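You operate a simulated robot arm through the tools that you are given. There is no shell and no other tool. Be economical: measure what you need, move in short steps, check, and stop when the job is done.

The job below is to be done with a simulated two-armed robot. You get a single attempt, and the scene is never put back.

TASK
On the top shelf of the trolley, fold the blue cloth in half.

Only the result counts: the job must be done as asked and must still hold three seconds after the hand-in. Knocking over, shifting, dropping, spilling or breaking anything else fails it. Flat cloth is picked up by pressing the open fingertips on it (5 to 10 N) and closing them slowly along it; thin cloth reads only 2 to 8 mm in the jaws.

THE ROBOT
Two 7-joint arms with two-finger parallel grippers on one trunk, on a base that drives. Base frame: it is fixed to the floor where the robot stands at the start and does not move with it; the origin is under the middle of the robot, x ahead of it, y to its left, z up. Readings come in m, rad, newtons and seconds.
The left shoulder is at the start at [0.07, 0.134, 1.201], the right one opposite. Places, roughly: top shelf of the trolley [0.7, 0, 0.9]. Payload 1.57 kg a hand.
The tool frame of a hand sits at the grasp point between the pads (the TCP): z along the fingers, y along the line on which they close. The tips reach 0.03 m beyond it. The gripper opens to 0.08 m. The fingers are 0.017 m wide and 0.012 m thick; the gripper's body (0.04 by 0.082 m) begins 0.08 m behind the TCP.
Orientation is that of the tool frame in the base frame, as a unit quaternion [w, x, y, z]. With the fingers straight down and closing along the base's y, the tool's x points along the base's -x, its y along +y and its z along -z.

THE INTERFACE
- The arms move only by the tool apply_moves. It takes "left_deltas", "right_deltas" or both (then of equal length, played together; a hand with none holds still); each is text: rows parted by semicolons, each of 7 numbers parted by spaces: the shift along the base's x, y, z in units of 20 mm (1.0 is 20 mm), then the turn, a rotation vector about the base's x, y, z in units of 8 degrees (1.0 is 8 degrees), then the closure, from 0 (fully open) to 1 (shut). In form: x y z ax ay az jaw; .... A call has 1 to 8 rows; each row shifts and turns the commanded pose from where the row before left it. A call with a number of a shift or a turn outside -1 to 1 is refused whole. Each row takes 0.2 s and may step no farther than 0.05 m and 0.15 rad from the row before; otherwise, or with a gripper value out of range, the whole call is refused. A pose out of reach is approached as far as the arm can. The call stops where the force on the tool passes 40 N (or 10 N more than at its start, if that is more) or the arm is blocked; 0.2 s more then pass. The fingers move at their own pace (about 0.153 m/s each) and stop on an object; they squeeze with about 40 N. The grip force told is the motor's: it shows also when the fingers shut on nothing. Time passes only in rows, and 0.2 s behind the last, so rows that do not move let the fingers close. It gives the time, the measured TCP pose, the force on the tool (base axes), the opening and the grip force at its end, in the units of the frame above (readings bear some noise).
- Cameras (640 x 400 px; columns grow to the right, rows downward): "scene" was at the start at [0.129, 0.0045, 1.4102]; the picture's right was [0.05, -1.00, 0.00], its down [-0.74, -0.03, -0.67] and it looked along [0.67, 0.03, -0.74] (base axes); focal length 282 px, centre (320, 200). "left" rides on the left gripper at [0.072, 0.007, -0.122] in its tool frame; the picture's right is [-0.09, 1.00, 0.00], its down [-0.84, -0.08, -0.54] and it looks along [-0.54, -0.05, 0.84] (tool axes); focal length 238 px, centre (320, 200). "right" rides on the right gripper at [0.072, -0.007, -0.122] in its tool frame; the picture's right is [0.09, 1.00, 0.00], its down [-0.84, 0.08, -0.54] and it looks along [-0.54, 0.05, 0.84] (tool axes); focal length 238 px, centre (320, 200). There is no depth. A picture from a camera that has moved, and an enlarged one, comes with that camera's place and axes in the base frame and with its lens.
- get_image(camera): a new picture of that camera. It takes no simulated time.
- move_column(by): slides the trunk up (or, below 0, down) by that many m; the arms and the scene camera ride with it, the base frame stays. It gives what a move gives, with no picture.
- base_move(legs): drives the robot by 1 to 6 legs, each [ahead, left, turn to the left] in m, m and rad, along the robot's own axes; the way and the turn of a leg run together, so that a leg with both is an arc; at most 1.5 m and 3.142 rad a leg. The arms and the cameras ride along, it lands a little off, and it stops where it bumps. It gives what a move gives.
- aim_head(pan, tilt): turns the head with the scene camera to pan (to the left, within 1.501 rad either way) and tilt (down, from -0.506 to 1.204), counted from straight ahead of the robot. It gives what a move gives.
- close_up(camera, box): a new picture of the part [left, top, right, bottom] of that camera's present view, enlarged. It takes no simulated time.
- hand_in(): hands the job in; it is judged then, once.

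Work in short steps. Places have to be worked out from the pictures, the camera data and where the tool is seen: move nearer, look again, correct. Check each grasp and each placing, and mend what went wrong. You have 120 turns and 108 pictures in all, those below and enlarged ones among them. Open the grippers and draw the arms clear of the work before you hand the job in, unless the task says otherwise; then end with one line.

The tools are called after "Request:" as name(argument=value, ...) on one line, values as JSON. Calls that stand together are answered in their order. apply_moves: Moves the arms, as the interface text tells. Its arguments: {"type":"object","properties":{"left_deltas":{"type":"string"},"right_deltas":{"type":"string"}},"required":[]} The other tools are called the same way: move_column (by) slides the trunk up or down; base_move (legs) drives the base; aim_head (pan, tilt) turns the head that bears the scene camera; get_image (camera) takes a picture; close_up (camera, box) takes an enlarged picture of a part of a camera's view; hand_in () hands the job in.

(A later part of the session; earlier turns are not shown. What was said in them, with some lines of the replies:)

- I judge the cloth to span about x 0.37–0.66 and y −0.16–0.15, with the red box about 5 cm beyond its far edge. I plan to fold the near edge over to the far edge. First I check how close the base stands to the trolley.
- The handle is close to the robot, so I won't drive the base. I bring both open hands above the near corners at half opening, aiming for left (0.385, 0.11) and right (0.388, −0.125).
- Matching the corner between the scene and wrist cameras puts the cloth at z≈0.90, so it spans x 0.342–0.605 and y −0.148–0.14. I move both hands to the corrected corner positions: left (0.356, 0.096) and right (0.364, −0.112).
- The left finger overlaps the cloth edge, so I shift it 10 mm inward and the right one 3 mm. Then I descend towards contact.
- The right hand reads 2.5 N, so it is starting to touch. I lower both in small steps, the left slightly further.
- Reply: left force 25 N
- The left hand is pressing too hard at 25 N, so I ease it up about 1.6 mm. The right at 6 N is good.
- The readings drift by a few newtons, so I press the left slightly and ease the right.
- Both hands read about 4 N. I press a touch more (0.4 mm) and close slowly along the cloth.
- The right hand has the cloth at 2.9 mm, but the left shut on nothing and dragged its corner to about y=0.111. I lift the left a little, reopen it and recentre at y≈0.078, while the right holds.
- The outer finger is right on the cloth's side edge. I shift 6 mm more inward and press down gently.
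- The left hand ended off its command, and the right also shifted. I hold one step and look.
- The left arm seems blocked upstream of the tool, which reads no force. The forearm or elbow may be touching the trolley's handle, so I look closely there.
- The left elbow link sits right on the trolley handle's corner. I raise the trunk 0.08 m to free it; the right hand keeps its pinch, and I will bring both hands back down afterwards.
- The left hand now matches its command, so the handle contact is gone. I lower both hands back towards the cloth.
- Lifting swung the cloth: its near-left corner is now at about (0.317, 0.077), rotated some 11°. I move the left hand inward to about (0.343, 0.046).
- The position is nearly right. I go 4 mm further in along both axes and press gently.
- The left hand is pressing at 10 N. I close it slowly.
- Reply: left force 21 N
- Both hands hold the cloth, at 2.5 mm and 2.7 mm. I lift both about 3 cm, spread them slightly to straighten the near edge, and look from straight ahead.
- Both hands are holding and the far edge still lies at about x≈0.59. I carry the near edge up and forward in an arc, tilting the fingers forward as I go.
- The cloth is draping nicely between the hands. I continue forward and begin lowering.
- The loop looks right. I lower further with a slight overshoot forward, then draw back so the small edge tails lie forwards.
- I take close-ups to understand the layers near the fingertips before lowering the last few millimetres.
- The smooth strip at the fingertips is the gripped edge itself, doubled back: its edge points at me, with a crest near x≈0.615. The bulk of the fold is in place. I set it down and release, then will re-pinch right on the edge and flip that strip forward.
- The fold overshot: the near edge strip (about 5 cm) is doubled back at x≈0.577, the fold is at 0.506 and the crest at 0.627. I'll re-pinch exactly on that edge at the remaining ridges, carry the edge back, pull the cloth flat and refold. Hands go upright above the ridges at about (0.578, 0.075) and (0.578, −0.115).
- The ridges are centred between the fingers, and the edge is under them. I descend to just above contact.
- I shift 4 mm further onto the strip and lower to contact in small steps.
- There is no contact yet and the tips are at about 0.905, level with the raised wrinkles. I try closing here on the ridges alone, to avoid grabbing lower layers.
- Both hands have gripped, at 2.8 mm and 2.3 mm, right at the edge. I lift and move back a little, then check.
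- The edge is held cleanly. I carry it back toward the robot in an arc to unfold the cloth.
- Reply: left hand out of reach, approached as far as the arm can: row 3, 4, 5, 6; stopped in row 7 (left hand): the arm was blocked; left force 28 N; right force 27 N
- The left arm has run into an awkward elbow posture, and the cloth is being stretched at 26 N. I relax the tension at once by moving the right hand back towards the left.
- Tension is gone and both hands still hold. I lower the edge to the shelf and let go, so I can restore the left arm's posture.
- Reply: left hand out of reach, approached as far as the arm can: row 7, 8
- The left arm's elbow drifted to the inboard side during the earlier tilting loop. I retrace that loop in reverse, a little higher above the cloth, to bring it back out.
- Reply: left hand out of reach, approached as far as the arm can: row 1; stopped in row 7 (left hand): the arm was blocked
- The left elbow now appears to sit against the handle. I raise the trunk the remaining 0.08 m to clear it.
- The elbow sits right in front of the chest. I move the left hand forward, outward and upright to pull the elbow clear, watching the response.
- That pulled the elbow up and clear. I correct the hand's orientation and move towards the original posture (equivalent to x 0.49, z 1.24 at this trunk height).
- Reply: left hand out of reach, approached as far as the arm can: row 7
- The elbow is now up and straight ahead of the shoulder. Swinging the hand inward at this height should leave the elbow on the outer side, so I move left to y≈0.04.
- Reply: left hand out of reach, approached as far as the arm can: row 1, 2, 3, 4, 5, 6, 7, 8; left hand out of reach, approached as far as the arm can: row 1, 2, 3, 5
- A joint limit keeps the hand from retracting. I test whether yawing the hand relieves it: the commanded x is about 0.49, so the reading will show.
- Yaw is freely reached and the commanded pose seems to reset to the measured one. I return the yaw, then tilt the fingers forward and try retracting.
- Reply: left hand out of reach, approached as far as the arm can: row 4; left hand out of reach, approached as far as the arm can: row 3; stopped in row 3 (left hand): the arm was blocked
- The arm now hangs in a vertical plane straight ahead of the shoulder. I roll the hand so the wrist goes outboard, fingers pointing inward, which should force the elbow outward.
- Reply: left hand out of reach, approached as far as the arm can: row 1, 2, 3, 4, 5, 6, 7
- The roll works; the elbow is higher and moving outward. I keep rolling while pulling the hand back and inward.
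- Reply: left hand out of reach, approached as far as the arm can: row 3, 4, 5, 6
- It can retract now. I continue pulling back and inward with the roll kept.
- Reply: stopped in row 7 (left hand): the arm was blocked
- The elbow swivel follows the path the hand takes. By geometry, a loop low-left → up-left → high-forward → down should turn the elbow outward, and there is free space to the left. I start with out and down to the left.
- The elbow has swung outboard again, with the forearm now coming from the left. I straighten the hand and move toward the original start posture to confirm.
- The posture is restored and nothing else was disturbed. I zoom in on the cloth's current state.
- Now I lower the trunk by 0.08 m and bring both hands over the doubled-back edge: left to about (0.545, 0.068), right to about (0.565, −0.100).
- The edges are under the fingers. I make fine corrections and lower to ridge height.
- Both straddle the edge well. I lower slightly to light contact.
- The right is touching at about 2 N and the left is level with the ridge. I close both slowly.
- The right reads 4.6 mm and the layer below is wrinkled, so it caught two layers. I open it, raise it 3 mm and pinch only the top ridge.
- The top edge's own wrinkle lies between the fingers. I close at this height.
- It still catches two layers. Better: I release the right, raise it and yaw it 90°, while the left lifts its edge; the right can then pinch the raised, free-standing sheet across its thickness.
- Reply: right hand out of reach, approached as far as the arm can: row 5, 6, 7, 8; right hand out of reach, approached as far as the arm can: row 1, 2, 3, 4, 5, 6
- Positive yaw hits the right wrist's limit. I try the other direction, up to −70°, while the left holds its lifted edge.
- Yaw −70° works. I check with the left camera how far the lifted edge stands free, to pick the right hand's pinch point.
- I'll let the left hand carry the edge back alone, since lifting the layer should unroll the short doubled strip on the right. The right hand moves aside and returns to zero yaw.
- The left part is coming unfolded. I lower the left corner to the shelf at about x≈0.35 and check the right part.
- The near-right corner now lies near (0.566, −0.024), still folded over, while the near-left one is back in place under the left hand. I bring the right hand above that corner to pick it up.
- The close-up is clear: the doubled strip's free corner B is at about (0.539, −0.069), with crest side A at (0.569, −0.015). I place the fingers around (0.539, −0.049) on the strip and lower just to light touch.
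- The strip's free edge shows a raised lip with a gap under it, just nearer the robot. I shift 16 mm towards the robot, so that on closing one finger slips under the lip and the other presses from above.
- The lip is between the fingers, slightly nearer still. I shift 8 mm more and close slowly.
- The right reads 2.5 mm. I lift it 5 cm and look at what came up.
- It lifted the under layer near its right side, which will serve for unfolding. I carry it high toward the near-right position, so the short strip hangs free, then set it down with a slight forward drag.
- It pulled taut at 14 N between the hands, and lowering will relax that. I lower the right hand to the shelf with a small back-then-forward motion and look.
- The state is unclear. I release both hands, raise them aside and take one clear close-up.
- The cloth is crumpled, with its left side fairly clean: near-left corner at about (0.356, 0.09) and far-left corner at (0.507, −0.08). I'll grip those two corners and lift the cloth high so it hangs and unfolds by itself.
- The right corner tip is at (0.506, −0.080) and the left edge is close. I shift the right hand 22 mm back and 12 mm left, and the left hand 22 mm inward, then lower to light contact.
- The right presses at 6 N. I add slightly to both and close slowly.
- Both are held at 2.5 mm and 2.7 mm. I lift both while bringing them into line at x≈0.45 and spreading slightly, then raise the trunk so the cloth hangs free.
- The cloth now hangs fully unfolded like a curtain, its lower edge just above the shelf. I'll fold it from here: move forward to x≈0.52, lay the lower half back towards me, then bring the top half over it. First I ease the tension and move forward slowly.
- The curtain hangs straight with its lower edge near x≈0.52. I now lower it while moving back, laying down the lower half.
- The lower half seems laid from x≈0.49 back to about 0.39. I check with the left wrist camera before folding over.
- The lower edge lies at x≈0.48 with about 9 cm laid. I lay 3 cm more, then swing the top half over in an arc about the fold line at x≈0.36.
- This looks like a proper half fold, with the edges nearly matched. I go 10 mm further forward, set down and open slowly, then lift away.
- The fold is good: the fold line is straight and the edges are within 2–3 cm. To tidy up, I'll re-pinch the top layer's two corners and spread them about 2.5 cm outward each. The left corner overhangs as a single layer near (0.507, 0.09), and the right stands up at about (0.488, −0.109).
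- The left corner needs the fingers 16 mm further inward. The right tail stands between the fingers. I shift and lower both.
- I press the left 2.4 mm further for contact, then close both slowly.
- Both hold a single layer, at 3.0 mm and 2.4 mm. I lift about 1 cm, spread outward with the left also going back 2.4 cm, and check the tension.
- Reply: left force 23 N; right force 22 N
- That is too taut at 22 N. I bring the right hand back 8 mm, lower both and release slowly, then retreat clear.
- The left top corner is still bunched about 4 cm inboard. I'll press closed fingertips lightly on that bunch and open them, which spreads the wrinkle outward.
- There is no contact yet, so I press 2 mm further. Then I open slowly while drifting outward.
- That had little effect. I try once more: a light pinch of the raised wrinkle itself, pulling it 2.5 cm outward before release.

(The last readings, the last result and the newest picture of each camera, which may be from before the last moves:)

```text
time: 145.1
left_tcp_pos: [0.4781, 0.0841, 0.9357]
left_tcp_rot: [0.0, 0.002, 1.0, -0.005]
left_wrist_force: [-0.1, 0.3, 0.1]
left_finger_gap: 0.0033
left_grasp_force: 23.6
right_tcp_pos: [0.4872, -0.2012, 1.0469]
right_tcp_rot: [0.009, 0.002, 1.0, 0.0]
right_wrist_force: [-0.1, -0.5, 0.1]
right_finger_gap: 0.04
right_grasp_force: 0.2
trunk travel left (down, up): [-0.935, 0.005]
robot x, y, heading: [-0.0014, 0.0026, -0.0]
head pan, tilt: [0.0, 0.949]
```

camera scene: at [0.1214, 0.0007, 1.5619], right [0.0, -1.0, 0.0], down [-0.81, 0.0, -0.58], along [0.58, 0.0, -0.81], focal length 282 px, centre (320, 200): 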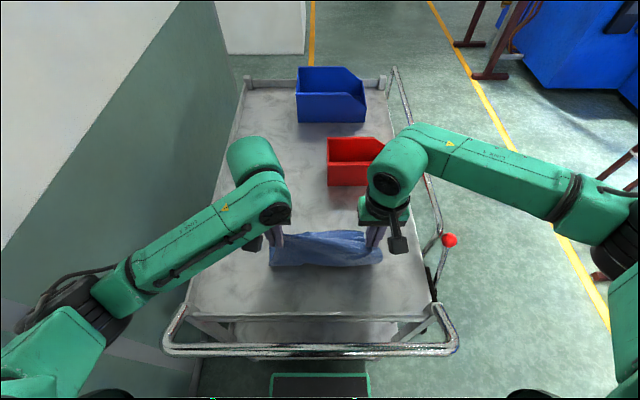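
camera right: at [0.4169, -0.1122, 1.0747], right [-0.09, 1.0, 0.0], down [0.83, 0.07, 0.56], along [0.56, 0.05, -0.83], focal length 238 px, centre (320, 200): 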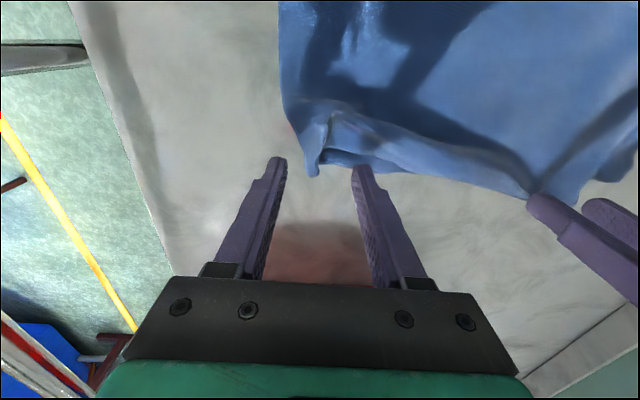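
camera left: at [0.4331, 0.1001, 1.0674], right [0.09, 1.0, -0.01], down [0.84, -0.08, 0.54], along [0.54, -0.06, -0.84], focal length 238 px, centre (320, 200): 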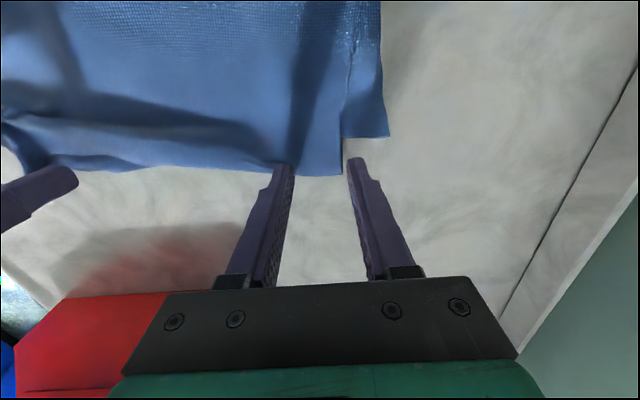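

It pinched the wrinkle at 3.3 mm. I lift 6 mm, pull outward 2.6 cm, set down, release and retreat, then look.

Request:
apply_moves(left_deltas="0 0 0.3 0 0 0 1;0 0.4 0 0 0 0 1;0 0.45 0 0 0 0 1;0 0.45 0 0 0 0 1;0 0 -0.3 0 0 0 1;0 0 0 0 0 0 0.85;0 0 0 0 0 0 0.65;0 0 0 0 0 0 0.5")

Request:
apply_moves(left_deltas="0 0 0.5 0 0 0 0.5;0 0 0.9 0 0 0 0.5;0 0.3 0.9 0 0 0 0.5;0 0.7 0.9 0 0 0 0.5;0 0.9 0.9 0 0 0 0.5;0 0.9 0.9 0 0 0 0.5;0 0.5 0.9 0 0 0 0.5;0 0.5 0.5 0 0 0 0.5", right_deltas="0 0 0 0 0 0 0.5;0 0 0 0 0 0 0.5;0 0 0 0 0 0 0.5;0 -0.3 0.5 0 0 0 0.5;0 -0.3 0.5 0 0 0 0.5;0 0 0.5 0 0 0 0.5;0 0 0.5 0 0 0 0.5;0 0 0 0 0 0 0.5")

Request:
get_image(camera="scene")

Request:
close_up(camera="scene", box=[224, 180, 416, 300])

```text
time: 146.9
left_tcp_pos: [0.4788, 0.1103, 0.9356]
left_tcp_rot: [-0.001, 0.001, 1.0, -0.003]
left_wrist_force: [-1.0, 0.4, 0.2]
left_finger_gap: 0.0401
left_grasp_force: 0.1
right_tcp_pos: [0.4881, -0.2018, 1.047]
right_tcp_rot: [0.008, 0.002, 1.0, 0.0]
right_wrist_force: [0.2, -0.1, -0.8]
right_finger_gap: 0.0399
right_grasp_force: 0.1
trunk travel left (down, up): [-0.935, 0.005]
robot x, y, heading: [-0.0001, -0.0011, -0.003]
head pan, tilt: [0.0, 0.949]
```

```text
time: 148.7
left_tcp_pos: [0.4765, 0.1858, 1.0628]
left_tcp_rot: [-0.001, 0.001, 1.0, -0.003]
left_wrist_force: [0.4, 0.0, -0.5]
left_finger_gap: 0.0399
left_grasp_force: 0.2
right_tcp_pos: [0.4858, -0.2141, 1.0861]
right_tcp_rot: [0.008, 0.001, 1.0, 0.0]
right_wrist_force: [0.4, 0.3, 0.3]
right_finger_gap: 0.0397
right_grasp_force: 0.1
trunk travel left (down, up): [-0.935, 0.005]
robot x, y, heading: [0.0005, -0.0003, -0.003]
head pan, tilt: [0.0, 0.949]
```

```text
2 pictures are left
camera scene: at [0.1227, 0.0011, 1.5617], right [0.0, -1.0, 0.0], down [-0.81, 0.0, -0.58], along [0.58, 0.0, -0.81], focal length 282 px, centre (320, 200)
```

scene: 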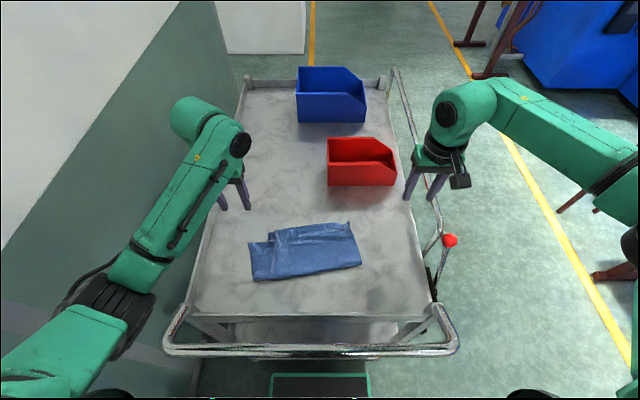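

```text
3.33 times, centred on (320, 240) of scene
camera zoom: at [0.1227, 0.0011, 1.5617], right [0.0, -1.0, 0.0], down [-0.81, 0.0, -0.58], along [0.58, 0.0, -0.81], focal length 940 px, centre (320, 67)
```

zoom: 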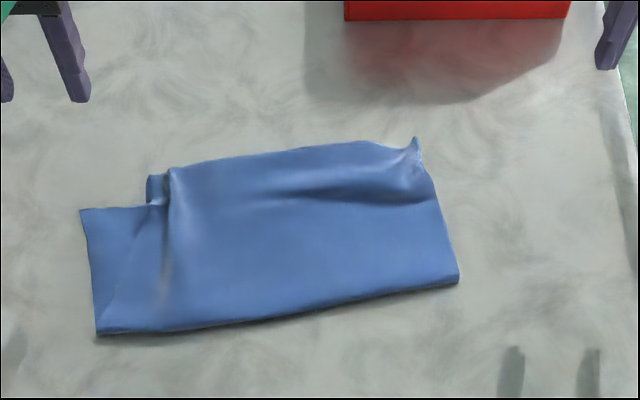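

The whole cloth slid with the last pull, but it lies folded in half along one straight line. The top left corner still sits about 4 cm inboard of the one below it. Both boxes are where they were, and the grippers are open and clear. I hand it in now.

Request:
hand_in()

```text
The job is handed in.
```

I folded the blue cloth in half on the top shelf and handed the job in. The layers don't match exactly: the top left corner sits about 4 cm in from the one below it, and a few wrinkles remain. Nothing else on the shelf was moved.
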